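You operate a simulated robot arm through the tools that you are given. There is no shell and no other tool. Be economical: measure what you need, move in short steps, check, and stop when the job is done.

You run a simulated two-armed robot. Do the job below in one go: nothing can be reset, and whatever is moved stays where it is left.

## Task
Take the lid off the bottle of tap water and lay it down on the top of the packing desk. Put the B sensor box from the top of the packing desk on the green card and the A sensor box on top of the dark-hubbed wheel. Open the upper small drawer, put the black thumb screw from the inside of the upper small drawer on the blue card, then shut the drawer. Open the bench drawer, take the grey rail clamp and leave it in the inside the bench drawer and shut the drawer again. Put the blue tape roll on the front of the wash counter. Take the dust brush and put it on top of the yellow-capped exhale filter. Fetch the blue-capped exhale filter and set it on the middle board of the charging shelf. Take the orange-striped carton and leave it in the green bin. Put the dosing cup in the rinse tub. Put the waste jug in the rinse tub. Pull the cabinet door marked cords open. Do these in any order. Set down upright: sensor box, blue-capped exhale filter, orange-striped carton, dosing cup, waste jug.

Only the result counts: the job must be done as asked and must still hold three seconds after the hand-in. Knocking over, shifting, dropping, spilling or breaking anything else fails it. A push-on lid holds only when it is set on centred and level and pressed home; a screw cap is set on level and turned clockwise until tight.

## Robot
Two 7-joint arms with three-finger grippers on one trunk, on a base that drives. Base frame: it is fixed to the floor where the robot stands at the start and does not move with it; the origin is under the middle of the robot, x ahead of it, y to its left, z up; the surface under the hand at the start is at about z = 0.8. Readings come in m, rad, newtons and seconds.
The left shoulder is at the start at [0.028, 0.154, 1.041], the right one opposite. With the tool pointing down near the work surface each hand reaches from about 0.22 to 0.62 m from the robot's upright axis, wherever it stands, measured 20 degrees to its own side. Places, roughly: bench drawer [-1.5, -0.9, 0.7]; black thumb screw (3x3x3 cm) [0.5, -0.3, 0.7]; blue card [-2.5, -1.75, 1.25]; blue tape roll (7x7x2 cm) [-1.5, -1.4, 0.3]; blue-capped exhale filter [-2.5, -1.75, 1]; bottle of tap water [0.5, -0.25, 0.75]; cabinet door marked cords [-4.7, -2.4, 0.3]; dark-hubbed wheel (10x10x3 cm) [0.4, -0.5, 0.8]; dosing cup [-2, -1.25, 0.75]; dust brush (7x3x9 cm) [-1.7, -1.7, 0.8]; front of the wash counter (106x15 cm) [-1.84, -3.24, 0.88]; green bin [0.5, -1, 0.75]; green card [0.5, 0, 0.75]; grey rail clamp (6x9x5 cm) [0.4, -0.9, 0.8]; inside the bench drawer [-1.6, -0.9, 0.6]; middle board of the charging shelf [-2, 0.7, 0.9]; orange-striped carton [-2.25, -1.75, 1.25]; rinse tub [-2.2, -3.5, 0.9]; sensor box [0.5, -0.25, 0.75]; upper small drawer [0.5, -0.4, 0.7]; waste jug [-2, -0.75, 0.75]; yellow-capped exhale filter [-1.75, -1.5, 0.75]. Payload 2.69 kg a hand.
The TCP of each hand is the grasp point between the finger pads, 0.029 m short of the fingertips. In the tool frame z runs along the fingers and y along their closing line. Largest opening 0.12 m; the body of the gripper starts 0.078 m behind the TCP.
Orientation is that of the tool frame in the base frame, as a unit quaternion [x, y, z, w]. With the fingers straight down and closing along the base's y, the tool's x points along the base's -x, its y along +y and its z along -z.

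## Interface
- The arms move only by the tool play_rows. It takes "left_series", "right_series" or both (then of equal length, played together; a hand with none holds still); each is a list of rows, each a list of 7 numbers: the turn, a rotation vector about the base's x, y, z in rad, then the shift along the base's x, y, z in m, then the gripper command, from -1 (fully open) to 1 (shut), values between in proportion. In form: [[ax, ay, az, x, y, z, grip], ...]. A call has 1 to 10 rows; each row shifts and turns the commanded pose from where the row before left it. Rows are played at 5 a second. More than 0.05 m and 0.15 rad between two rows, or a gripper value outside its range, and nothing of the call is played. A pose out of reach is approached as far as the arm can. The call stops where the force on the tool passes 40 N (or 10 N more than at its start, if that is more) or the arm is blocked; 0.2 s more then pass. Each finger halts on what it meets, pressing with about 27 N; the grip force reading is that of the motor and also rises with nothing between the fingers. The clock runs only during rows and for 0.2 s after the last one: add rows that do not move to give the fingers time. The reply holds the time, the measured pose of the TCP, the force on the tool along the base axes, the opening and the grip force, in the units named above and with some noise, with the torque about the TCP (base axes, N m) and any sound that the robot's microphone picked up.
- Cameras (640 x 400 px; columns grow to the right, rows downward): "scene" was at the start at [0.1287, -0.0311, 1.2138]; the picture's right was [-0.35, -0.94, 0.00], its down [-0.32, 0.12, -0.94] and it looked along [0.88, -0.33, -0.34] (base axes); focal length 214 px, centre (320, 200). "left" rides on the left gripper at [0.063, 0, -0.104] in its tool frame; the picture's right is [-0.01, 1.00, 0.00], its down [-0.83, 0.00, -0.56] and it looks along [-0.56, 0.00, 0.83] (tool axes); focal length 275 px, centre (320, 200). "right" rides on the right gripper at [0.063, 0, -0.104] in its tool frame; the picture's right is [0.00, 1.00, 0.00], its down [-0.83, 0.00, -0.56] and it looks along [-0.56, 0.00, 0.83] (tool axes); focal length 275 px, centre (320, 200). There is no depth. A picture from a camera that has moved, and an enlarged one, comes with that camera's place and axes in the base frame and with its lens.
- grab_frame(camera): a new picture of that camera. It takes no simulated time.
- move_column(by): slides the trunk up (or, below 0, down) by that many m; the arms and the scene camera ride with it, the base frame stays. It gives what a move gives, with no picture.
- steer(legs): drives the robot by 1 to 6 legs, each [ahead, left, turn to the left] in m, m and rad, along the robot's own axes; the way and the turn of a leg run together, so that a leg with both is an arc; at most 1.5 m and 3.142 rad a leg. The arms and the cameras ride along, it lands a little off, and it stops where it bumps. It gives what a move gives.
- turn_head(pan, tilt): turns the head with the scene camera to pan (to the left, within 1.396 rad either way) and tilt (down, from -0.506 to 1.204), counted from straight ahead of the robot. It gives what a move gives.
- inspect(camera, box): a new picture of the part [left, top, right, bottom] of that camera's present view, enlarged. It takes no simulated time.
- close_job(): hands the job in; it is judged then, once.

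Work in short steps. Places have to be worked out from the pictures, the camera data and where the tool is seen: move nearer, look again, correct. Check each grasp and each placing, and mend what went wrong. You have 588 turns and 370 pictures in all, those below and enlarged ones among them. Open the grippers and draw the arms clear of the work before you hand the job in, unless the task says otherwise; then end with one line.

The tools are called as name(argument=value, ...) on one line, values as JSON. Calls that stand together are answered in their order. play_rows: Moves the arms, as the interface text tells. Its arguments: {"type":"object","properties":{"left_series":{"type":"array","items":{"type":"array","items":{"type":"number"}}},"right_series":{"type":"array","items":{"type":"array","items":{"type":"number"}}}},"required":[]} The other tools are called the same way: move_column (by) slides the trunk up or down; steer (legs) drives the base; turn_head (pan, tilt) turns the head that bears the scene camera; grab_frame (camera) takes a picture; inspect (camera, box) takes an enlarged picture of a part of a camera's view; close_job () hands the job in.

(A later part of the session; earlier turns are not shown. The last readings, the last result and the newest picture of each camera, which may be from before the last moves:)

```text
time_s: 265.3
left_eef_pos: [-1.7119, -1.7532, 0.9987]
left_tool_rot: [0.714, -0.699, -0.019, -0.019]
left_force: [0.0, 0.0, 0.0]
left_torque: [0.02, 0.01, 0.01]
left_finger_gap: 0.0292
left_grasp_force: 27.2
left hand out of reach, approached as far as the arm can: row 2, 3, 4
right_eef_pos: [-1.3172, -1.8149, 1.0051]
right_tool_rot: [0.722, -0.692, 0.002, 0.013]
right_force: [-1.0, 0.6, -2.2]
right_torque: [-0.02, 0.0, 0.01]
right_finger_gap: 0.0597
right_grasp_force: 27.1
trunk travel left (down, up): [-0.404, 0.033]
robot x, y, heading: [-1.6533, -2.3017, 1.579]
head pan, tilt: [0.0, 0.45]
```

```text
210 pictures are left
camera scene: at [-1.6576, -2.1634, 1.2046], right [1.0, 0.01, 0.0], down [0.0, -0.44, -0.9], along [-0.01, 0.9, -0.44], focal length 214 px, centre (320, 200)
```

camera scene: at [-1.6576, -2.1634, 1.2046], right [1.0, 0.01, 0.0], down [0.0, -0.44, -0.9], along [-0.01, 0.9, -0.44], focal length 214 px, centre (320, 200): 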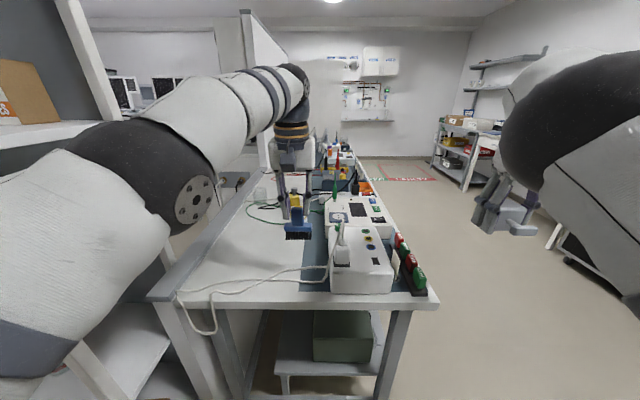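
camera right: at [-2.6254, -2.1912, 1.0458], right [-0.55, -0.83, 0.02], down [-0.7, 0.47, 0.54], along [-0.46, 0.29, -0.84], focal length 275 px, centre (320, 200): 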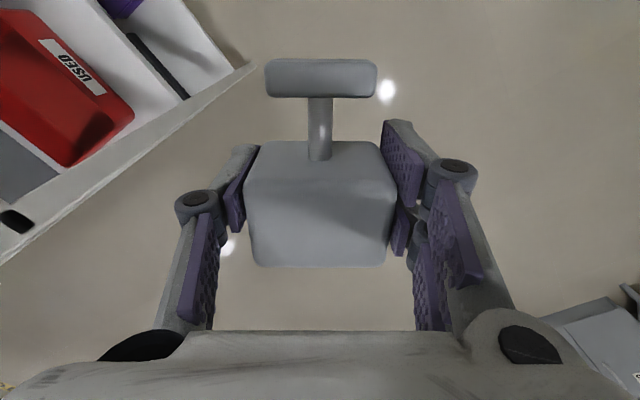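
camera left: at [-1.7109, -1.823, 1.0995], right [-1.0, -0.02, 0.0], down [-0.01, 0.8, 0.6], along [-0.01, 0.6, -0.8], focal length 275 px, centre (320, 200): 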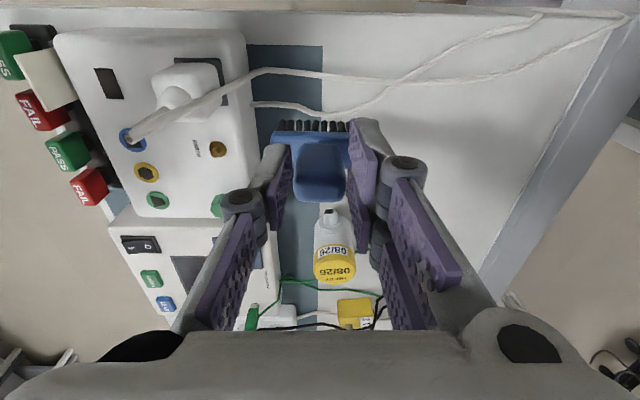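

Brush held. Filter cap is at ≈(-1.732, -1.566), top ≈0.905. I shift the left hand outward, then the base right, then forward to get reach.

play_rows(left_series=[[0, 0, 0, -0.04, 0, 0.0, 1], [0, 0, 0, -0.04, 0, 0.0, 1], [0, 0, 0, -0.04, 0, 0.0, 1], [0, 0, 0, 0, 0, 0, 1]])

steer(legs=[[0, -0.12, 0], [0.1, 0, 0]])

grab_frame(camera="left")

grab_frame(camera="scene")

```text
time_s: 266.3
left_eef_pos: [-1.8353, -1.7553, 0.9993]
left_tool_rot: [0.714, -0.7, -0.018, -0.018]
left_force: [-0.4, -0.5, -0.1]
left_torque: [-0.04, 0.0, 0.0]
left_finger_gap: 0.029
left_grasp_force: 27.3
right_eef_pos: [-1.3164, -1.8143, 1.0052]
right_tool_rot: [0.721, -0.692, 0.002, 0.014]
right_force: [0.1, 0.3, -1.1]
right_torque: [0.0, -0.02, 0.02]
right_finger_gap: 0.0597
right_grasp_force: 26.5
trunk travel left (down, up): [-0.404, 0.033]
robot x, y, heading: [-1.655, -2.3012, 1.585]
head pan, tilt: [0.0, 0.45]
```

```text
time_s: 268.6
left_eef_pos: [-1.717, -1.6528, 0.9986]
left_tool_rot: [0.715, -0.699, -0.019, -0.019]
left_force: [0.4, -0.4, -0.4]
left_torque: [-0.03, -0.03, -0.05]
left_finger_gap: 0.0291
left_grasp_force: 27.1
right_eef_pos: [-1.1974, -1.7128, 1.0056]
right_tool_rot: [0.722, -0.692, 0.002, 0.014]
right_force: [0.2, 0.0, -1.6]
right_torque: [-0.09, 0.03, -0.03]
right_finger_gap: 0.0596
right_grasp_force: 27.3
trunk travel left (down, up): [-0.404, 0.033]
robot x, y, heading: [-1.5351, -2.1972, 1.576]
head pan, tilt: [0.0, 0.45]
```

```text
209 pictures are left
camera left: at [-1.7157, -1.7229, 1.0996], right [-1.0, -0.02, 0.0], down [-0.01, 0.8, 0.6], along [-0.01, 0.6, -0.8], focal length 275 px, centre (320, 200)
```

left: 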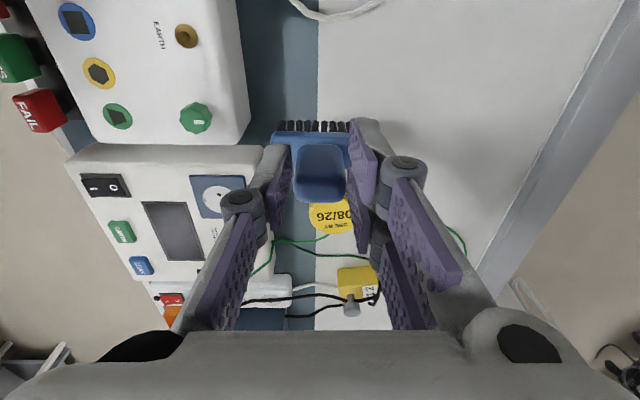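

```text
208 pictures are left
camera scene: at [-1.5382, -2.0615, 1.2047], right [1.0, 0.01, 0.0], down [0.0, -0.44, -0.9], along [-0.01, 0.9, -0.44], focal length 214 px, centre (320, 200)
```

scene: 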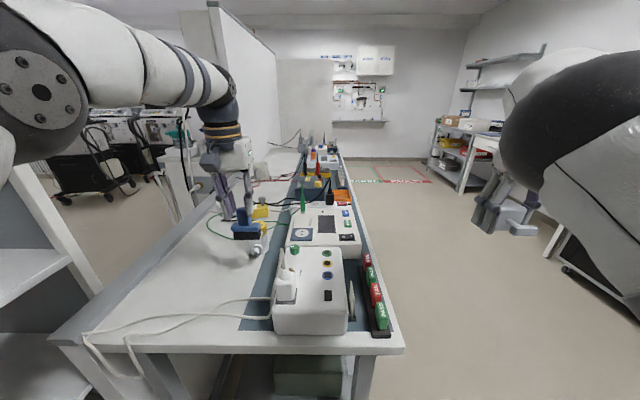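

Brush nearly over the filter. I drive 5 cm more and then align to (-1.730, -1.563).

steer(legs=[[0.055, 0, 0]])

play_rows(left_series=[[0, 0, 0, -0.013, 0.015, 0.0, 1], [0, 0, 0, 0, 0.02, 0.0, 1], [0, 0, 0, 0, 0, 0, 1]])

grab_frame(camera="left")

inspect(camera="scene", box=[160, 130, 360, 290])

```text
time_s: 269.6
left_eef_pos: [-1.7195, -1.5983, 0.9982]
left_tool_rot: [0.715, -0.699, -0.018, -0.018]
left_force: [-0.7, -0.2, -0.9]
left_torque: [-0.06, 0.01, -0.01]
left_finger_gap: 0.0293
left_grasp_force: 26.4
right_eef_pos: [-1.1996, -1.6578, 1.0055]
right_tool_rot: [0.723, -0.691, 0.003, 0.014]
right_force: [-0.5, 0.4, -2.9]
right_torque: [-0.03, 0.0, 0.02]
right_finger_gap: 0.0595
right_grasp_force: 26.9
trunk travel left (down, up): [-0.404, 0.033]
robot x, y, heading: [-1.5354, -2.1413, 1.58]
head pan, tilt: [0.0, 0.45]
```

```text
time_s: 270.4
left_eef_pos: [-1.7332, -1.572, 0.9988]
left_tool_rot: [0.715, -0.698, -0.019, -0.019]
left_force: [0.0, -0.1, -1.3]
left_torque: [-0.01, -0.03, -0.01]
left_finger_gap: 0.029
left_grasp_force: 27.1
left hand out of reach, approached as far as the arm can: row 2
right_eef_pos: [-1.1997, -1.6572, 1.0061]
right_tool_rot: [0.723, -0.691, 0.003, 0.013]
right_force: [0.8, -0.1, -1.6]
right_torque: [0.0, -0.01, 0.02]
right_finger_gap: 0.0596
right_grasp_force: 26.7
trunk travel left (down, up): [-0.404, 0.033]
robot x, y, heading: [-1.5368, -2.1411, 1.582]
head pan, tilt: [0.0, 0.45]
```

```text
207 pictures are left
camera left: at [-1.7312, -1.6423, 1.0992], right [-1.0, -0.02, 0.0], down [-0.02, 0.8, 0.6], along [-0.01, 0.6, -0.8], focal length 275 px, centre (320, 200)
```

left: 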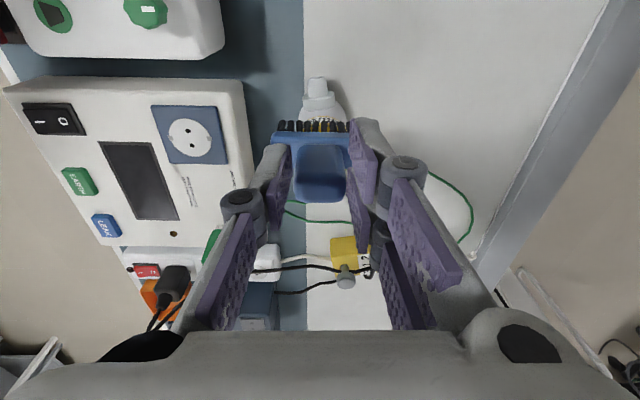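

```text
2.50 times, centred on (260, 210) of scene
camera zoom: at [-1.539, -2.0075, 1.2049], right [1.0, 0.01, 0.0], down [0.0, -0.44, -0.9], along [-0.01, 0.9, -0.44], focal length 536 px, centre (470, 175)
```

zoom: 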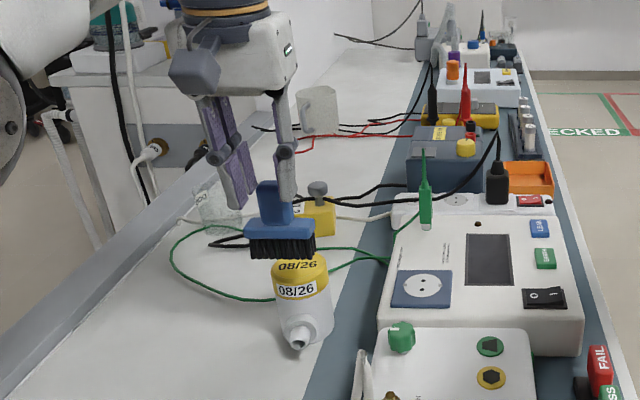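

From both views the cap centre is ≈(-1.731, -1.543). I need ~3 cm more; nudging the base forward 2.5 cm.

steer(legs=[[0.028, 0, 0]])

grab_frame(camera="left")

inspect(camera="scene", box=[160, 130, 360, 290])

```text
time_s: 271.2
left_eef_pos: [-1.7321, -1.5447, 0.9976]
left_tool_rot: [0.715, -0.699, -0.018, -0.019]
left_force: [0.7, 0.7, -0.7]
left_torque: [-0.08, 0.05, 0.0]
left_finger_gap: 0.029
left_grasp_force: 26.9
right_eef_pos: [-1.1987, -1.6308, 1.0055]
right_tool_rot: [0.722, -0.692, 0.003, 0.014]
right_force: [0.0, 0.4, -1.6]
right_torque: [-0.05, -0.01, 0.01]
right_finger_gap: 0.0597
right_grasp_force: 26.5
trunk travel left (down, up): [-0.404, 0.033]
robot x, y, heading: [-1.5369, -2.1169, 1.581]
head pan, tilt: [0.0, 0.45]
```

```text
205 pictures are left
camera left: at [-1.7311, -1.6141, 1.0988], right [-1.0, -0.02, 0.0], down [-0.02, 0.8, 0.6], along [-0.01, 0.6, -0.8], focal length 275 px, centre (320, 200)
```

left: 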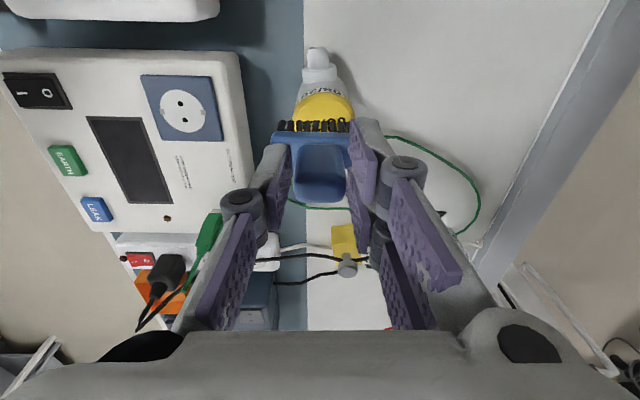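

```text
2.50 times, centred on (260, 210) of scene
camera zoom: at [-1.5392, -1.9793, 1.2047], right [1.0, 0.01, 0.0], down [0.0, -0.44, -0.9], along [-0.01, 0.9, -0.44], focal length 536 px, centre (470, 175)
```

zoom: 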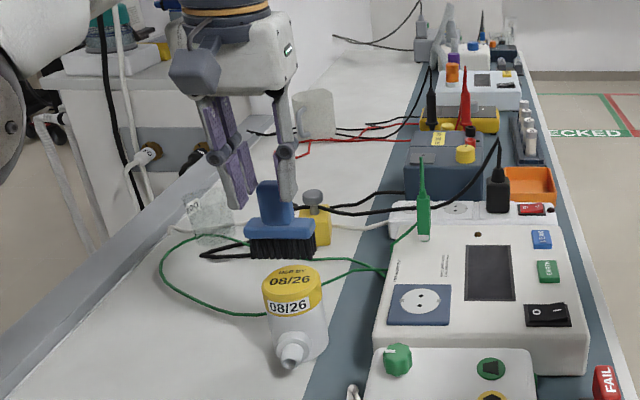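

Brush and cap nearly align; cap centre ≈ y -1.532. I lower 1.5 cm while moving 1.2 cm forward.

play_rows(left_series=[[0, 0, 0, 0, 0.006, -0.01, 1], [0, 0, 0, 0, 0.006, -0.006, 1], [0, 0, 0, 0, 0, 0, 1]])

grab_frame(camera="left")

inspect(camera="scene", box=[160, 130, 360, 290])

```text
time_s: 272.0
left_eef_pos: [-1.7337, -1.5406, 0.9805]
left_tool_rot: [0.715, -0.698, -0.018, -0.018]
left_force: [-0.8, -0.2, 0.2]
left_torque: [0.0, 0.03, 0.03]
left_finger_gap: 0.0289
left_grasp_force: 26.4
left hand out of reach, approached as far as the arm can: row 2
right_eef_pos: [-1.1981, -1.6307, 1.0047]
right_tool_rot: [0.722, -0.691, 0.002, 0.013]
right_force: [0.3, 1.4, -0.5]
right_torque: [0.03, 0.0, -0.02]
right_finger_gap: 0.0596
right_grasp_force: 26.9
trunk travel left (down, up): [-0.404, 0.033]
robot x, y, heading: [-1.5381, -2.114, 1.582]
head pan, tilt: [0.0, 0.45]
```

```text
203 pictures are left
camera left: at [-1.7324, -1.6094, 1.0804], right [-1.0, -0.02, 0.0], down [-0.02, 0.8, 0.6], along [-0.01, 0.6, -0.8], focal length 275 px, centre (320, 200)
```

left: 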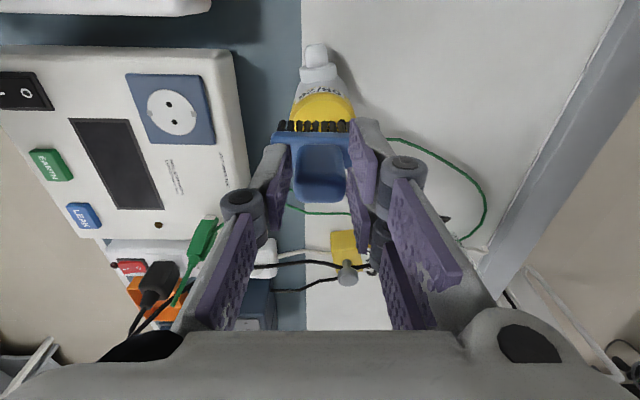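

```text
2.50 times, centred on (260, 210) of scene
camera zoom: at [-1.5393, -1.9801, 1.2048], right [1.0, 0.01, 0.0], down [0.0, -0.44, -0.9], along [-0.01, 0.9, -0.44], focal length 536 px, centre (470, 175)
```

zoom: 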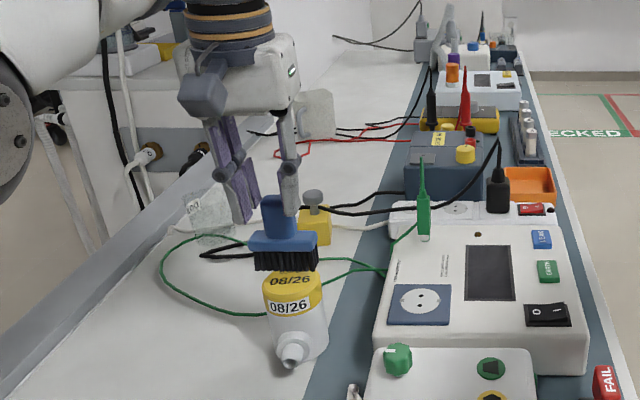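

Good alignment. I lower in small steps until contact.

play_rows(left_series=[[0, 0, 0, 0.002, 0.004, -0.005, 1], [0, 0, 0, 0.002, 0.003, -0.004, 1], [0, 0, 0, 0, 0, 0, 1]])

```text
time_s: 272.8
left_eef_pos: [-1.7291, -1.5358, 0.9702]
left_tool_rot: [0.715, -0.698, -0.019, -0.019]
left_force: [0.0, -0.4, -0.3]
left_torque: [0.01, 0.02, 0.0]
left_finger_gap: 0.029
left_grasp_force: 27.4
left hand out of reach, approached as far as the arm can: row 2
right_eef_pos: [-1.1999, -1.6308, 1.006]
right_tool_rot: [0.722, -0.692, 0.002, 0.013]
right_force: [-0.4, 0.1, -1.8]
right_torque: [-0.02, 0.01, 0.0]
right_finger_gap: 0.0598
right_grasp_force: 26.9
trunk travel left (down, up): [-0.404, 0.033]
robot x, y, heading: [-1.539, -2.1135, 1.586]
head pan, tilt: [0.0, 0.45]
```

play_rows(left_series=[[0, 0, 0, 0, 0, -0.004, 1], [0, 0, 0, 0, 0, -0.004, 1], [0, 0, 0, 0, 0, 0, 1]])

inspect(camera="scene", box=[160, 130, 360, 290])

```text
time_s: 273.6
left_eef_pos: [-1.7291, -1.5366, 0.9604]
left_tool_rot: [0.715, -0.698, -0.019, -0.019]
left_force: [-0.2, 0.6, -0.9]
left_torque: [0.0, -0.03, 0.0]
left_finger_gap: 0.0292
left_grasp_force: 27.0
right_eef_pos: [-1.1996, -1.6313, 1.0062]
right_tool_rot: [0.723, -0.691, 0.002, 0.013]
right_force: [-0.2, -0.9, -1.5]
right_torque: [0.0, -0.01, -0.03]
right_finger_gap: 0.0597
right_grasp_force: 27.4
trunk travel left (down, up): [-0.404, 0.033]
robot x, y, heading: [-1.5403, -2.1139, 1.58]
head pan, tilt: [0.0, 0.45]
```

```text
2.50 times, centred on (260, 210) of scene
camera zoom: at [-1.5392, -1.9803, 1.2048], right [1.0, 0.01, 0.0], down [0.0, -0.44, -0.9], along [-0.01, 0.9, -0.44], focal length 536 px, centre (470, 175)
```

zoom: 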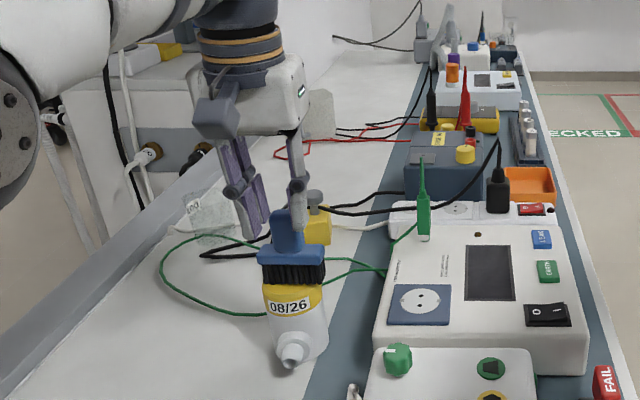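

Brush looks centred over the cap. Continue lowering to contact.

play_rows(left_series=[[0, 0, 0, 0, 0, -0.004, 1], [0, 0, 0, 0, 0, -0.003, 1], [0, 0, 0, 0, 0, 0, 1]])

```text
time_s: 274.4
left_eef_pos: [-1.729, -1.5367, 0.9575]
left_tool_rot: [0.715, -0.698, -0.02, -0.019]
left_force: [1.3, 0.1, 8.4]
left_torque: [0.19, -0.05, 0.01]
left_finger_gap: 0.0289
left_grasp_force: 27.4
right_eef_pos: [-1.1998, -1.6317, 1.0063]
right_tool_rot: [0.722, -0.692, 0.0, 0.013]
right_force: [0.1, -0.1, -1.7]
right_torque: [-0.04, -0.01, 0.03]
right_finger_gap: 0.0596
right_grasp_force: 26.9
trunk travel left (down, up): [-0.404, 0.033]
robot x, y, heading: [-1.5382, -2.1168, 1.581]
head pan, tilt: [0.0, 0.45]
```

Contact 8 N, but the torque hints contact at the far edge. I check with the left camera.

inspect(camera="left", box=[220, 20, 420, 220])

inspect(camera="scene", box=[210, 190, 300, 260])

```text
2.00 times, centred on (320, 120) of left
camera zoom: at [-1.7286, -1.6071, 1.0572], right [-1.0, -0.02, 0.0], down [-0.02, 0.8, 0.6], along [-0.01, 0.6, -0.8], focal length 551 px, centre (320, 360)
```

zoom: 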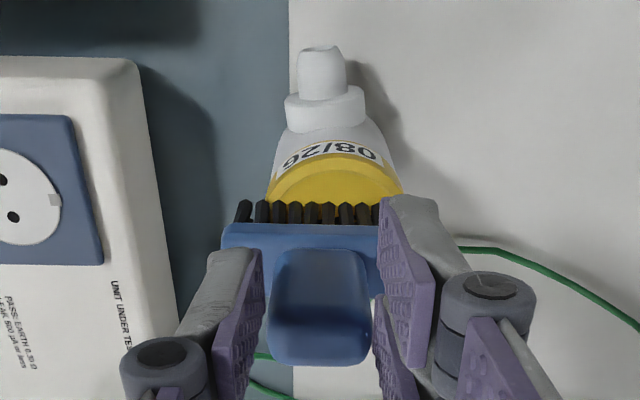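

```text
5.71 times, centred on (255, 225) of scene
camera zoom: at [-1.5389, -1.9811, 1.2051], right [1.0, 0.01, 0.0], down [0.0, -0.43, -0.9], along [-0.01, 0.9, -0.43], focal length 1226 px, centre (691, 57)
```

zoom: 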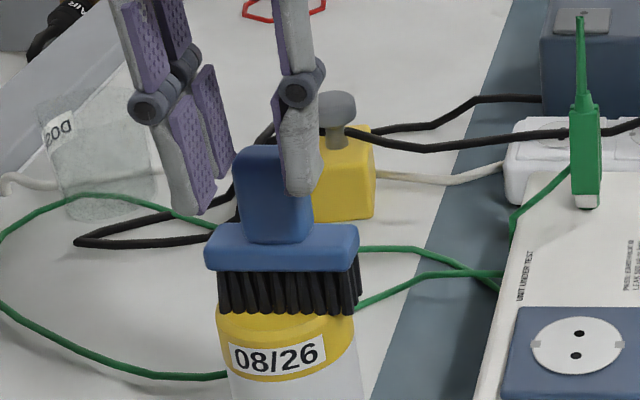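

The cap's centre works out at y≈-1.538, matching the brush. I release slowly and rise.

play_rows(left_series=[[0, 0, 0, 0, 0, 0, 0.5], [0, 0, 0, 0, 0, 0, 0.3], [0, 0, 0, 0, 0, 0, 0.1], [0, 0, 0, 0, 0, 0, -0.1], [0, 0, 0, 0, 0, 0, -0.1], [0, 0, 0, 0, 0, 0.02, -0.1], [0, 0, 0, 0, 0, 0.03, -0.1], [0, 0, 0, 0, 0, 0.03, -0.1], [0, 0, 0, 0, 0, 0, -0.1]])

inspect(camera="scene", box=[160, 130, 360, 290])

grab_frame(camera="left")

```text
time_s: 276.4
left_eef_pos: [-1.7234, -1.5556, 1.0299]
left_tool_rot: [0.715, -0.698, -0.019, -0.018]
left_force: [-0.3, 0.3, -0.3]
left_torque: [0.01, 0.05, 0.0]
left_finger_gap: 0.0657
left_grasp_force: 0.0
left hand out of reach, approached as far as the arm can: row 7, 8
right_eef_pos: [-1.1997, -1.631, 1.005]
right_tool_rot: [0.722, -0.691, 0.002, 0.012]
right_force: [-0.6, 0.4, -1.2]
right_torque: [-0.05, 0.01, -0.01]
right_finger_gap: 0.0594
right_grasp_force: 26.8
trunk travel left (down, up): [-0.404, 0.033]
robot x, y, heading: [-1.5383, -2.1154, 1.585]
head pan, tilt: [0.0, 0.45]
```

```text
2.50 times, centred on (260, 210) of scene
camera zoom: at [-1.5394, -1.9797, 1.2046], right [1.0, 0.01, 0.0], down [0.0, -0.44, -0.9], along [-0.01, 0.9, -0.44], focal length 536 px, centre (470, 175)
```

zoom: 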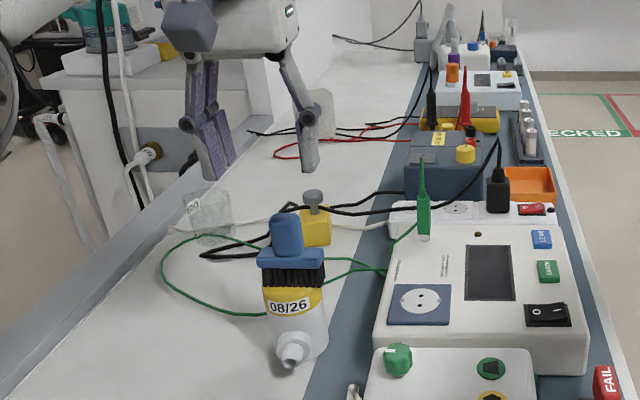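

```text
197 pictures are left
camera left: at [-1.7219, -1.6259, 1.1311], right [-1.0, -0.02, 0.0], down [-0.02, 0.8, 0.6], along [-0.01, 0.6, -0.8], focal length 275 px, centre (320, 200)
```

left: 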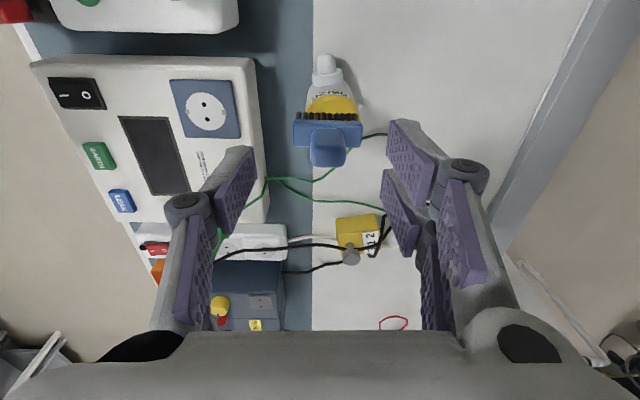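

The brush rests level on the filter. Now to the bench drawer: back out, move right, turn to face −x, and drive along the bench front.

steer(legs=[[-0.3, 0, 0], [0, -0.95, 0], [0, 0, 1.55], [0, -1.45, 0]])

turn_head(pan=0.2, tilt=0.6)

grab_frame(camera="scene")

```text
time_s: 300.4
left_eef_pos: [-1.2669, -1.1958, 1.0311]
left_tool_rot: [0.998, 0.055, -0.028, 0.002]
left_force: [-0.5, 0.7, 0.3]
left_torque: [0.02, -0.02, -0.01]
left_finger_gap: 0.0663
left_grasp_force: 0.1
right_eef_pos: [-1.2341, -0.6683, 1.0068]
right_tool_rot: [0.998, 0.063, 0.011, 0.007]
right_force: [0.0, 0.1, -2.7]
right_torque: [0.04, -0.05, 0.02]
right_finger_gap: 0.0593
right_grasp_force: 27.6
trunk travel left (down, up): [-0.404, 0.033]
robot x, y, heading: [-0.7238, -0.9634, -3.047]
head pan, tilt: [0.0, 0.45]
```

```text
time_s: 301.1
left_eef_pos: [-1.2671, -1.1951, 1.0301]
left_tool_rot: [0.998, 0.054, -0.028, 0.001]
left_force: [-0.9, -0.8, 0.4]
left_torque: [-0.02, -0.02, -0.05]
left_finger_gap: 0.0657
left_grasp_force: 0.1
right_eef_pos: [-1.2346, -0.6673, 1.0059]
right_tool_rot: [0.998, 0.064, 0.012, 0.008]
right_force: [0.3, 0.5, -1.6]
right_torque: [-0.02, -0.05, -0.05]
right_finger_gap: 0.0597
right_grasp_force: 27.2
trunk travel left (down, up): [-0.404, 0.033]
robot x, y, heading: [-0.7228, -0.9624, -3.046]
head pan, tilt: [0.201, 0.6]
```

```text
196 pictures are left
camera scene: at [-0.8503, -0.9924, 1.1913], right [-0.29, 0.96, 0.0], down [0.54, 0.16, -0.83], along [-0.79, -0.24, -0.56], focal length 214 px, centre (320, 200)
```

scene: 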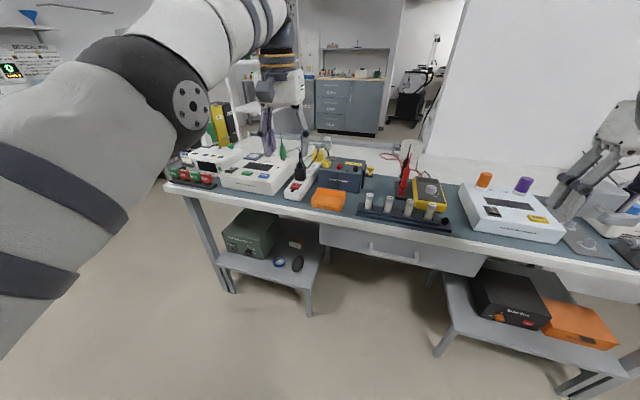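

I straighten the heading, shift right 0.2 m and back slightly, then orient the left hand (yaw −90°, tilt 45°) for the drawer handle.

steer(legs=[[0, 0, -0.094], [-0.08, -0.2, 0]])

play_rows(left_series=[[0, 0, -0.15, 0, 0, 0, -0.1], [0, 0, -0.15, 0, 0, 0, -0.1], [0, 0, -0.15, 0, 0, 0, -0.1], [0, 0, -0.15, 0, 0, 0, -0.1], [0, 0, -0.15, 0, 0, 0, -0.1], [0, 0, -0.15, 0, 0, 0, -0.1], [0, 0, -0.15, 0, 0, 0, -0.1], [0, 0, -0.15, 0, 0, 0, -0.1], [0, 0, -0.15, 0, 0, 0, -0.1], [0, 0, -0.15, 0, 0, 0, -0.1]])

play_rows(left_series=[[0, 0, -0.07, 0, 0, 0, 0], [0, 0.13, 0, 0, 0, -0.02, 0], [0, 0.13, 0, 0, 0, -0.02, 0], [0, 0.13, 0, 0, 0, -0.02, 0], [0, 0.13, 0, 0, 0, -0.02, 0], [0, 0.13, 0, 0, 0, -0.02, 0], [0, 0.135, 0, 0, 0, -0.02, 0], [0, 0, 0, 0, 0, 0, 0]])

grab_frame(camera="left")

```text
time_s: 303.8
left_eef_pos: [-1.2058, -0.9437, 1.031]
left_tool_rot: [1.0, 0.005, -0.028, 0.001]
left_force: [0.1, -0.3, 0.4]
left_torque: [-0.04, 0.01, -0.02]
left_finger_gap: 0.0659
left_grasp_force: 0.0
right_eef_pos: [-1.1228, -0.4208, 1.006]
right_tool_rot: [1.0, 0.015, 0.01, 0.009]
right_force: [0.4, 0.4, -1.9]
right_torque: [0.0, -0.01, 0.01]
right_finger_gap: 0.0596
right_grasp_force: 26.5
trunk travel left (down, up): [-0.404, 0.033]
robot x, y, heading: [-0.6448, -0.7648, 3.134]
head pan, tilt: [0.201, 0.6]
```

```text
time_s: 306.0
left_eef_pos: [-1.1979, -0.9428, 1.0278]
left_tool_rot: [0.734, -0.678, -0.02, -0.019]
left_force: [0.3, -0.3, -0.3]
left_torque: [-0.01, -0.01, 0.03]
left_finger_gap: 0.0659
left_grasp_force: 0.1
left hand out of reach, approached as far as the arm can: row 5, 9
right_eef_pos: [-1.1238, -0.4201, 1.0051]
right_tool_rot: [1.0, 0.015, 0.01, 0.008]
right_force: [-0.3, 0.1, -2.0]
right_torque: [0.0, -0.01, -0.01]
right_finger_gap: 0.0596
right_grasp_force: 27.1
trunk travel left (down, up): [-0.404, 0.033]
robot x, y, heading: [-0.6406, -0.7655, 3.14]
head pan, tilt: [0.201, 0.6]
```

```text
time_s: 307.8
left_eef_pos: [-1.3826, -0.9293, 0.9582]
left_tool_rot: [-0.65, 0.656, 0.29, -0.25]
left_force: [0.6, -0.1, 0.1]
left_torque: [0.0, -0.01, 0.03]
left_finger_gap: 0.0598
left_grasp_force: 0.1
left hand out of reach, approached as far as the arm can: row 2, 3, 4, 5, 6, 7
right_eef_pos: [-1.1232, -0.4202, 1.0059]
right_tool_rot: [1.0, 0.014, 0.011, 0.008]
right_force: [0.4, -0.5, -1.5]
right_torque: [0.01, 0.01, 0.0]
right_finger_gap: 0.0596
right_grasp_force: 26.5
trunk travel left (down, up): [-0.404, 0.033]
robot x, y, heading: [-0.6423, -0.7623, 3.135]
head pan, tilt: [0.201, 0.6]
```

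```text
195 pictures are left
camera left: at [-1.3111, -1.0011, 1.0289], right [-0.71, -0.01, 0.71], down [0.42, 0.8, 0.43], along [-0.57, 0.6, -0.56], focal length 275 px, centre (320, 200)
```

left: 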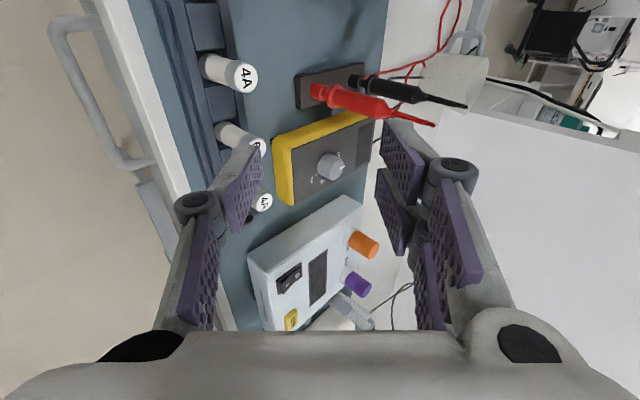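

The hand drifted out above the bench while tilting; nothing touched. I drive straight back 0.3 m to clear it.

steer(legs=[[-0.3, 0, 0]])

grab_frame(camera="left")

grab_frame(camera="scene")

```text
time_s: 309.9
left_eef_pos: [-1.075, -0.9361, 0.9581]
left_tool_rot: [-0.652, 0.655, 0.288, -0.251]
left_force: [-0.7, 0.9, 0.2]
left_torque: [-0.01, 0.01, 0.02]
left_finger_gap: 0.0603
left_grasp_force: 0.0
right_eef_pos: [-0.8195, -0.424, 1.0055]
right_tool_rot: [1.0, 0.019, 0.011, 0.008]
right_force: [-0.1, 0.0, -2.6]
right_torque: [0.01, 0.0, 0.01]
right_finger_gap: 0.0595
right_grasp_force: 27.5
trunk travel left (down, up): [-0.404, 0.033]
robot x, y, heading: [-0.3404, -0.7695, -3.136]
head pan, tilt: [0.201, 0.6]
```

```text
194 pictures are left
camera left: at [-1.0036, -1.0058, 1.0291], right [-0.71, -0.01, 0.7], down [0.41, 0.8, 0.43], along [-0.57, 0.6, -0.56], focal length 275 px, centre (320, 200)
```

left: 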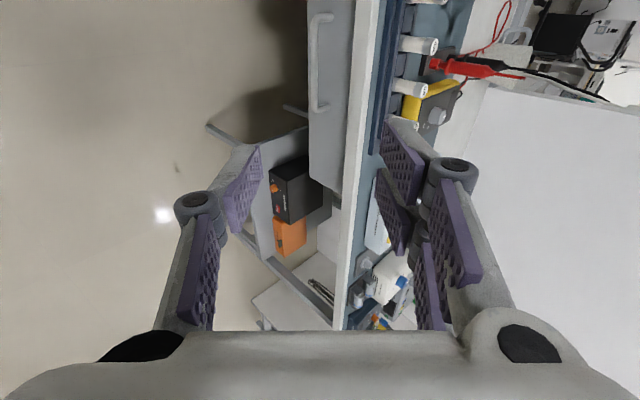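

```text
193 pictures are left
camera scene: at [-0.4662, -0.7823, 1.1913], right [-0.2, 0.98, 0.0], down [0.55, 0.11, -0.83], along [-0.81, -0.17, -0.56], focal length 214 px, centre (320, 200)
```

scene: 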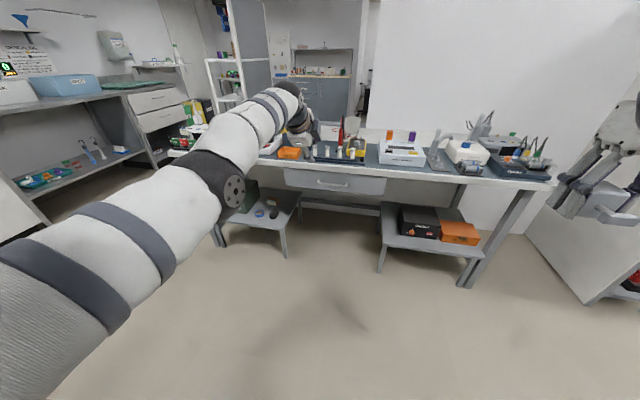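

Handle bar located at ≈(-1.35, -0.91, 0.675), right along the tool's 45° axis. I lower the hand first (clear of the bench).

play_rows(left_series=[[0, 0, 0, 0.02, 0.005, -0.04, 0], [0, 0, 0, 0.02, 0.005, -0.04, 0], [0, 0, 0, 0.02, 0.005, -0.04, 0], [0, 0, 0, 0.02, 0.005, -0.04, 0], [0, 0, 0, 0.01, 0.005, -0.04, 0], [0, 0, 0, 0, 0, 0, 0]])

grab_frame(camera="left")

```text
time_s: 311.3
left_eef_pos: [-1.0629, -0.9045, 0.7594]
left_tool_rot: [-0.652, 0.655, 0.288, -0.25]
left_force: [0.4, 0.5, -0.2]
left_torque: [-0.02, -0.05, 0.0]
left_finger_gap: 0.0599
left_grasp_force: 0.0
left hand out of reach, approached as far as the arm can: row 1, 2, 3, 4
right_eef_pos: [-0.8186, -0.4239, 1.0063]
right_tool_rot: [1.0, 0.019, 0.011, 0.008]
right_force: [0.0, 0.4, -2.4]
right_torque: [-0.01, 0.01, 0.04]
right_finger_gap: 0.0598
right_grasp_force: 26.8
trunk travel left (down, up): [-0.404, 0.033]
robot x, y, heading: [-0.3377, -0.7664, -3.135]
head pan, tilt: [0.201, 0.6]
```

```text
192 pictures are left
camera left: at [-0.9909, -0.973, 0.8305], right [-0.71, -0.01, 0.7], down [0.41, 0.8, 0.43], along [-0.57, 0.6, -0.56], focal length 275 px, centre (320, 200)
```

left: 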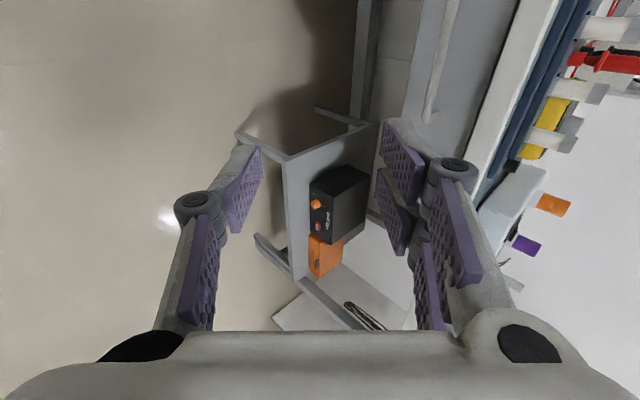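

Bar confirmed: z≈0.677, y −0.975…−0.845, x≈-1.35. I retract the arm 8 cm and drive forward 0.28 m to a standoff.

play_rows(left_series=[[0, 0, 0, 0.03, 0, 0.0, 0], [0, 0, 0, 0.03, 0, 0, 0], [0, 0, 0, 0.02, -0.005, 0, 0], [0, 0, 0, 0, 0, 0, 0]])

steer(legs=[[0.26, 0, 0]])

grab_frame(camera="left")

```text
time_s: 312.3
left_eef_pos: [-0.9807, -0.9089, 0.7583]
left_tool_rot: [-0.651, 0.656, 0.288, -0.251]
left_force: [0.2, 0.1, 0.7]
left_torque: [-0.02, 0.02, -0.01]
left_finger_gap: 0.0599
left_grasp_force: 0.0
left hand out of reach, approached as far as the arm can: row 1
right_eef_pos: [-0.8186, -0.4237, 1.0045]
right_tool_rot: [1.0, 0.019, 0.01, 0.008]
right_force: [0.2, 1.0, -1.5]
right_torque: [0.02, -0.01, -0.01]
right_finger_gap: 0.0597
right_grasp_force: 27.0
trunk travel left (down, up): [-0.404, 0.033]
robot x, y, heading: [-0.3403, -0.7658, -3.138]
head pan, tilt: [0.201, 0.6]
```

```text
time_s: 314.2
left_eef_pos: [-1.2487, -0.9101, 0.7566]
left_tool_rot: [-0.652, 0.655, 0.288, -0.25]
left_force: [0.3, -0.9, 0.8]
left_torque: [-0.04, 0.01, 0.0]
left_finger_gap: 0.0598
left_grasp_force: 0.1
right_eef_pos: [-1.0859, -0.4238, 1.0048]
right_tool_rot: [1.0, 0.018, 0.011, 0.007]
right_force: [0.2, 0.2, -2.1]
right_torque: [0.0, -0.04, 0.01]
right_finger_gap: 0.0598
right_grasp_force: 26.8
trunk travel left (down, up): [-0.404, 0.033]
robot x, y, heading: [-0.6031, -0.7673, -3.144]
head pan, tilt: [0.201, 0.6]
```

```text
191 pictures are left
camera left: at [-1.1763, -0.9799, 0.8285], right [-0.71, -0.01, 0.7], down [0.41, 0.8, 0.43], along [-0.57, 0.6, -0.56], focal length 275 px, centre (320, 200)
```

left: 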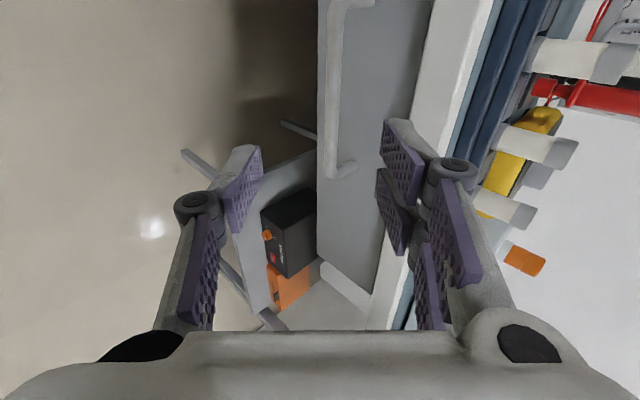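

Advance along the axis to the bar: dx −0.087, dz −0.070.

play_rows(left_series=[[0, 0, 0, -0.03, 0, -0.022, 0], [0, 0, 0, -0.03, 0, -0.024, 0], [0, 0, 0, -0.024, 0, -0.022, 0], [0, 0, 0, 0, 0, 0, 0]])

grab_frame(camera="left")

```text
time_s: 315.2
left_eef_pos: [-1.3144, -0.9086, 0.7042]
left_tool_rot: [-0.652, 0.655, 0.288, -0.25]
left_force: [0.7, -0.6, 0.7]
left_torque: [0.03, 0.0, -0.02]
left_finger_gap: 0.06
left_grasp_force: 0.1
left hand out of reach, approached as far as the arm can: row 3
right_eef_pos: [-1.085, -0.424, 1.0063]
right_tool_rot: [1.0, 0.019, 0.01, 0.008]
right_force: [0.7, -0.3, -1.2]
right_torque: [0.01, -0.03, 0.02]
right_finger_gap: 0.0596
right_grasp_force: 26.3
trunk travel left (down, up): [-0.404, 0.033]
robot x, y, heading: [-0.6041, -0.7658, -3.14]
head pan, tilt: [0.201, 0.6]
```

```text
190 pictures are left
camera left: at [-1.2422, -0.9778, 0.776], right [-0.71, -0.01, 0.7], down [0.41, 0.8, 0.43], along [-0.57, 0.6, -0.57], focal length 275 px, centre (320, 200)
```

left: 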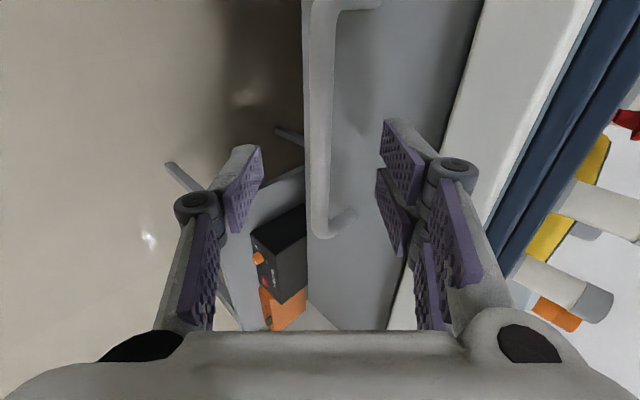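

Bar is centred between the fingers, ~4 cm ahead. Drive forward 2.5 cm and go down 2 cm.

steer(legs=[[0.03, 0, 0]])

play_rows(left_series=[[0, 0, 0, 0.0, 0, -0.02, 0], [0, 0, 0, 0, 0, 0, 0]])

grab_frame(camera="left")

```text
time_s: 316.1
left_eef_pos: [-1.3352, -0.9074, 0.7031]
left_tool_rot: [-0.654, 0.655, 0.287, -0.249]
left_force: [6.9, -0.1, 1.8]
left_torque: [-0.02, 0.23, 0.0]
left_finger_gap: 0.0597
left_grasp_force: 0.0
right_eef_pos: [-1.1083, -0.4239, 1.0049]
right_tool_rot: [1.0, 0.018, 0.011, 0.009]
right_force: [-0.4, 0.2, -1.2]
right_torque: [0.01, -0.05, -0.01]
right_finger_gap: 0.0599
right_grasp_force: 26.5
trunk travel left (down, up): [-0.404, 0.033]
robot x, y, heading: [-0.6266, -0.7668, -3.137]
head pan, tilt: [0.201, 0.6]
stopped in leg 1: the force on the tool passed its limit at 76 N (the readings are from after the stop); the commanded pose is now the measured one
```

```text
time_s: 316.7
left_eef_pos: [-1.3339, -0.9085, 0.6929]
left_tool_rot: [-0.654, 0.655, 0.285, -0.249]
left_force: [3.7, -1.2, 0.6]
left_torque: [-0.02, 0.06, 0.04]
left_finger_gap: 0.0592
left_grasp_force: 0.0
left hand out of reach, approached as far as the arm can: row 1
right_eef_pos: [-1.1093, -0.4252, 1.0058]
right_tool_rot: [1.0, 0.018, 0.01, 0.009]
right_force: [0.3, -0.3, -1.0]
right_torque: [0.01, -0.01, 0.0]
right_finger_gap: 0.0596
right_grasp_force: 26.9
trunk travel left (down, up): [-0.404, 0.033]
robot x, y, heading: [-0.6265, -0.7616, -3.138]
head pan, tilt: [0.201, 0.6]
```

```text
189 pictures are left
camera left: at [-1.2624, -0.9782, 0.765], right [-0.71, -0.01, 0.7], down [0.41, 0.8, 0.43], along [-0.57, 0.6, -0.57], focal length 275 px, centre (320, 200)
```

left: 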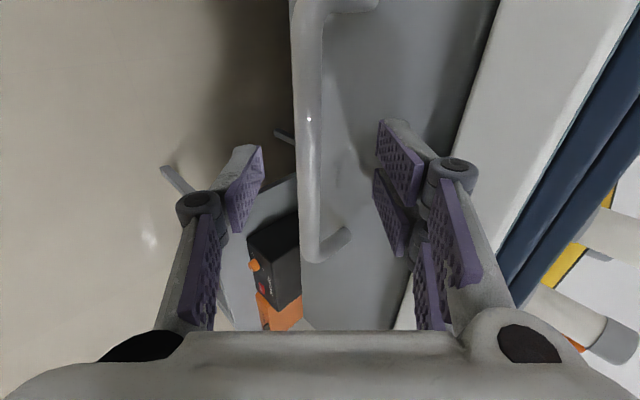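

Upper fingertips touch the drawer front; the bar lies between. Close.

play_rows(left_series=[[0, 0, 0, 0.003, 0, 0.0, 0.4], [0, 0, 0, 0, 0, 0, 1], [0, 0, 0, 0, 0, 0, 1], [0, 0, 0, 0, 0, 0, 1]])

grab_frame(camera="left")

```text
time_s: 317.7
left_eef_pos: [-1.3286, -0.9081, 0.6911]
left_tool_rot: [-0.653, 0.657, 0.285, -0.247]
left_force: [12.6, 2.9, -8.7]
left_torque: [-0.4, -0.38, -0.61]
left_finger_gap: 0.0119
left_grasp_force: 38.9
right_eef_pos: [-1.1074, -0.4257, 1.0052]
right_tool_rot: [1.0, 0.018, 0.012, 0.009]
right_force: [0.3, -0.5, -1.6]
right_torque: [0.02, -0.07, 0.02]
right_finger_gap: 0.0598
right_grasp_force: 27.1
trunk travel left (down, up): [-0.404, 0.033]
robot x, y, heading: [-0.6267, -0.7625, -3.14]
head pan, tilt: [0.201, 0.6]
```

```text
188 pictures are left
camera left: at [-1.2579, -0.9781, 0.7634], right [-0.72, -0.01, 0.7], down [0.41, 0.8, 0.43], along [-0.56, 0.6, -0.57], focal length 275 px, centre (320, 200)
```

left: 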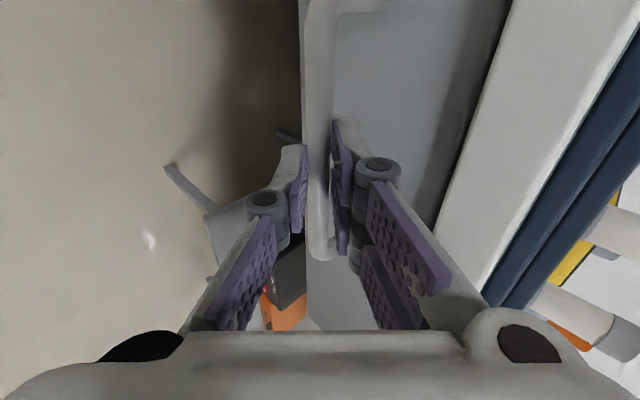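

Bar gripped. Pull with the arm (+x).

play_rows(left_series=[[0, 0, 0, 0.02, 0, 0.0, 1], [0, 0, 0, 0.03, 0, 0, 1], [0, 0, 0, 0.03, 0, 0, 1], [0, 0, 0, 0.03, 0, 0, 1], [0, 0, 0, 0, 0, 0, 1]])

grab_frame(camera="scene")

```text
time_s: 318.9
left_eef_pos: [-1.2201, -0.9091, 0.6925]
left_tool_rot: [-0.653, 0.657, 0.285, -0.246]
left_force: [1.5, 11.6, -26.4]
left_torque: [-0.63, -0.45, -0.25]
left_finger_gap: 0.0117
left_grasp_force: 38.7
right_eef_pos: [-1.1115, -0.4239, 1.0024]
right_tool_rot: [1.0, 0.018, 0.012, 0.009]
right_force: [0.2, -0.1, -2.4]
right_torque: [-0.03, -0.02, -0.01]
right_finger_gap: 0.0597
right_grasp_force: 26.9
trunk travel left (down, up): [-0.404, 0.033]
robot x, y, heading: [-0.6274, -0.7638, -3.135]
head pan, tilt: [0.201, 0.6]
```

```text
187 pictures are left
camera scene: at [-0.7584, -0.7824, 1.1907], right [-0.2, 0.98, 0.0], down [0.56, 0.11, -0.82], along [-0.81, -0.17, -0.57], focal length 214 px, centre (320, 200)
```

scene: 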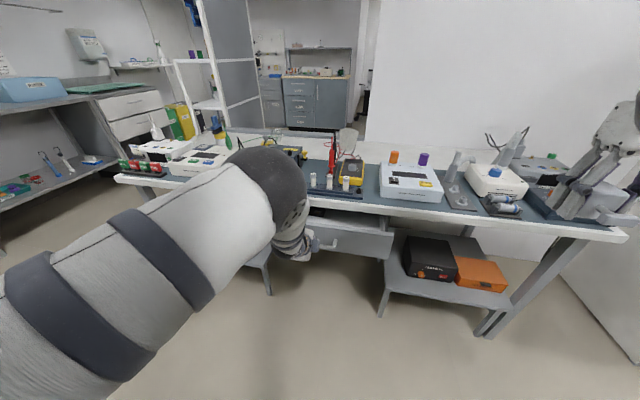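

It's opening. Pull further by driving back 0.14 m.

steer(legs=[[-0.14, 0, 0]])

grab_frame(camera="scene")

grab_frame(camera="right")

```text
time_s: 320.2
left_eef_pos: [-1.0818, -0.9093, 0.691]
left_tool_rot: [-0.652, 0.658, 0.284, -0.247]
left_force: [-1.6, 10.5, -33.7]
left_torque: [-0.54, -0.46, -0.39]
left_finger_gap: 0.0118
left_grasp_force: 38.4
right_eef_pos: [-0.9685, -0.423, 1.004]
right_tool_rot: [1.0, 0.016, 0.012, 0.008]
right_force: [-0.6, -0.3, -1.4]
right_torque: [0.0, 0.05, -0.01]
right_finger_gap: 0.0595
right_grasp_force: 26.8
trunk travel left (down, up): [-0.404, 0.033]
robot x, y, heading: [-0.4869, -0.764, -3.144]
head pan, tilt: [0.201, 0.6]
```

```text
186 pictures are left
camera scene: at [-0.6177, -0.7823, 1.1908], right [-0.2, 0.98, 0.0], down [0.56, 0.11, -0.82], along [-0.81, -0.17, -0.57], focal length 214 px, centre (320, 200)
```

scene: 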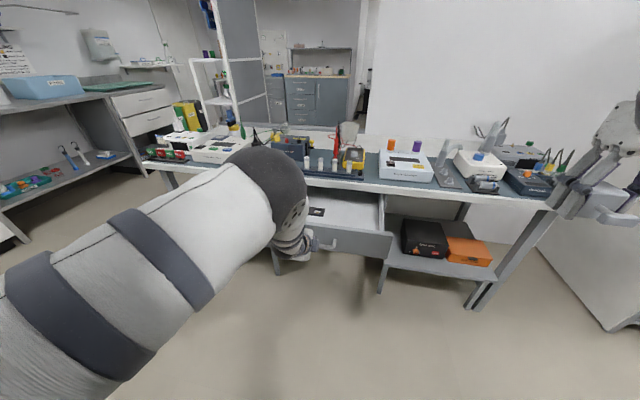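

```text
185 pictures are left
camera right: at [-0.9078, -0.4196, 1.1105], right [0.04, -1.0, 0.02], down [-0.84, -0.02, 0.54], along [-0.53, -0.04, -0.84], focal length 275 px, centre (320, 200)
```

right: 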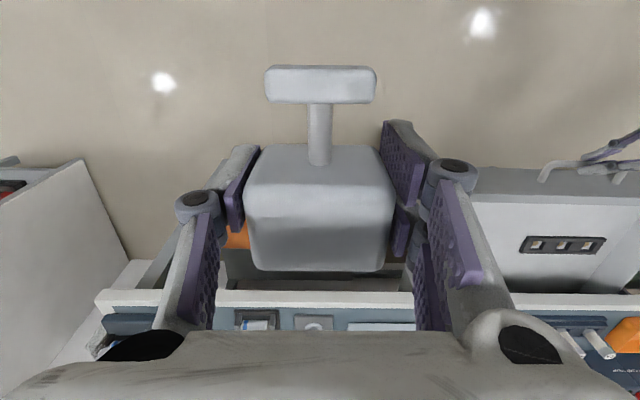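

Drawer is open ~25 cm. I release the handle and retract the left hand along its axis.

play_rows(left_series=[[0, 0, 0, 0, 0, 0.0, 0.4], [0, 0, 0, 0, 0, 0, 0], [0, 0, 0, 0, 0, 0, 0], [0, 0, 0, 0.02, 0, 0.02, 0], [0, 0, 0, 0.02, 0, 0.025, 0], [0, 0, 0, 0.02, 0, 0.03, 0], [0, 0, 0, 0, 0, 0.04, 0], [0, 0, 0, 0, 0, 0.04, 0], [0, 0, 0, 0, 0, 0, 0]])

grab_frame(camera="left")

```text
time_s: 322.2
left_eef_pos: [-1.0182, -0.9102, 0.8495]
left_tool_rot: [-0.653, 0.657, 0.285, -0.247]
left_force: [0.1, 0.5, -0.7]
left_torque: [-0.02, 0.01, 0.0]
left_finger_gap: 0.0601
left_grasp_force: 0.0
right_eef_pos: [-0.967, -0.4233, 1.005]
right_tool_rot: [1.0, 0.017, 0.011, 0.009]
right_force: [-0.4, 0.8, -2.2]
right_torque: [-0.02, -0.01, 0.03]
right_finger_gap: 0.0598
right_grasp_force: 26.9
trunk travel left (down, up): [-0.404, 0.033]
robot x, y, heading: [-0.4859, -0.7662, -3.14]
head pan, tilt: [0.201, 0.6]
```

```text
184 pictures are left
camera left: at [-0.9481, -0.9819, 0.9211], right [-0.72, -0.01, 0.7], down [0.41, 0.8, 0.43], along [-0.56, 0.6, -0.57], focal length 275 px, centre (320, 200)
```

left: 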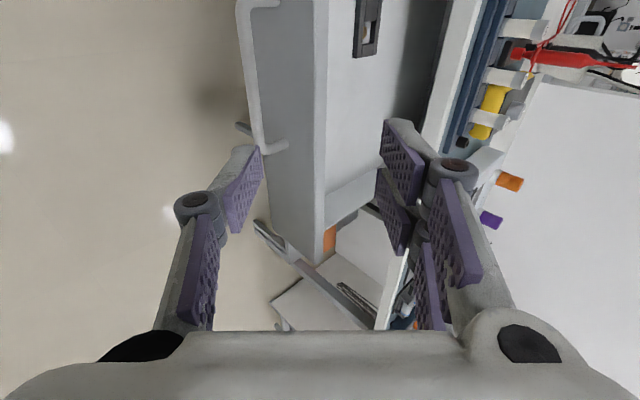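

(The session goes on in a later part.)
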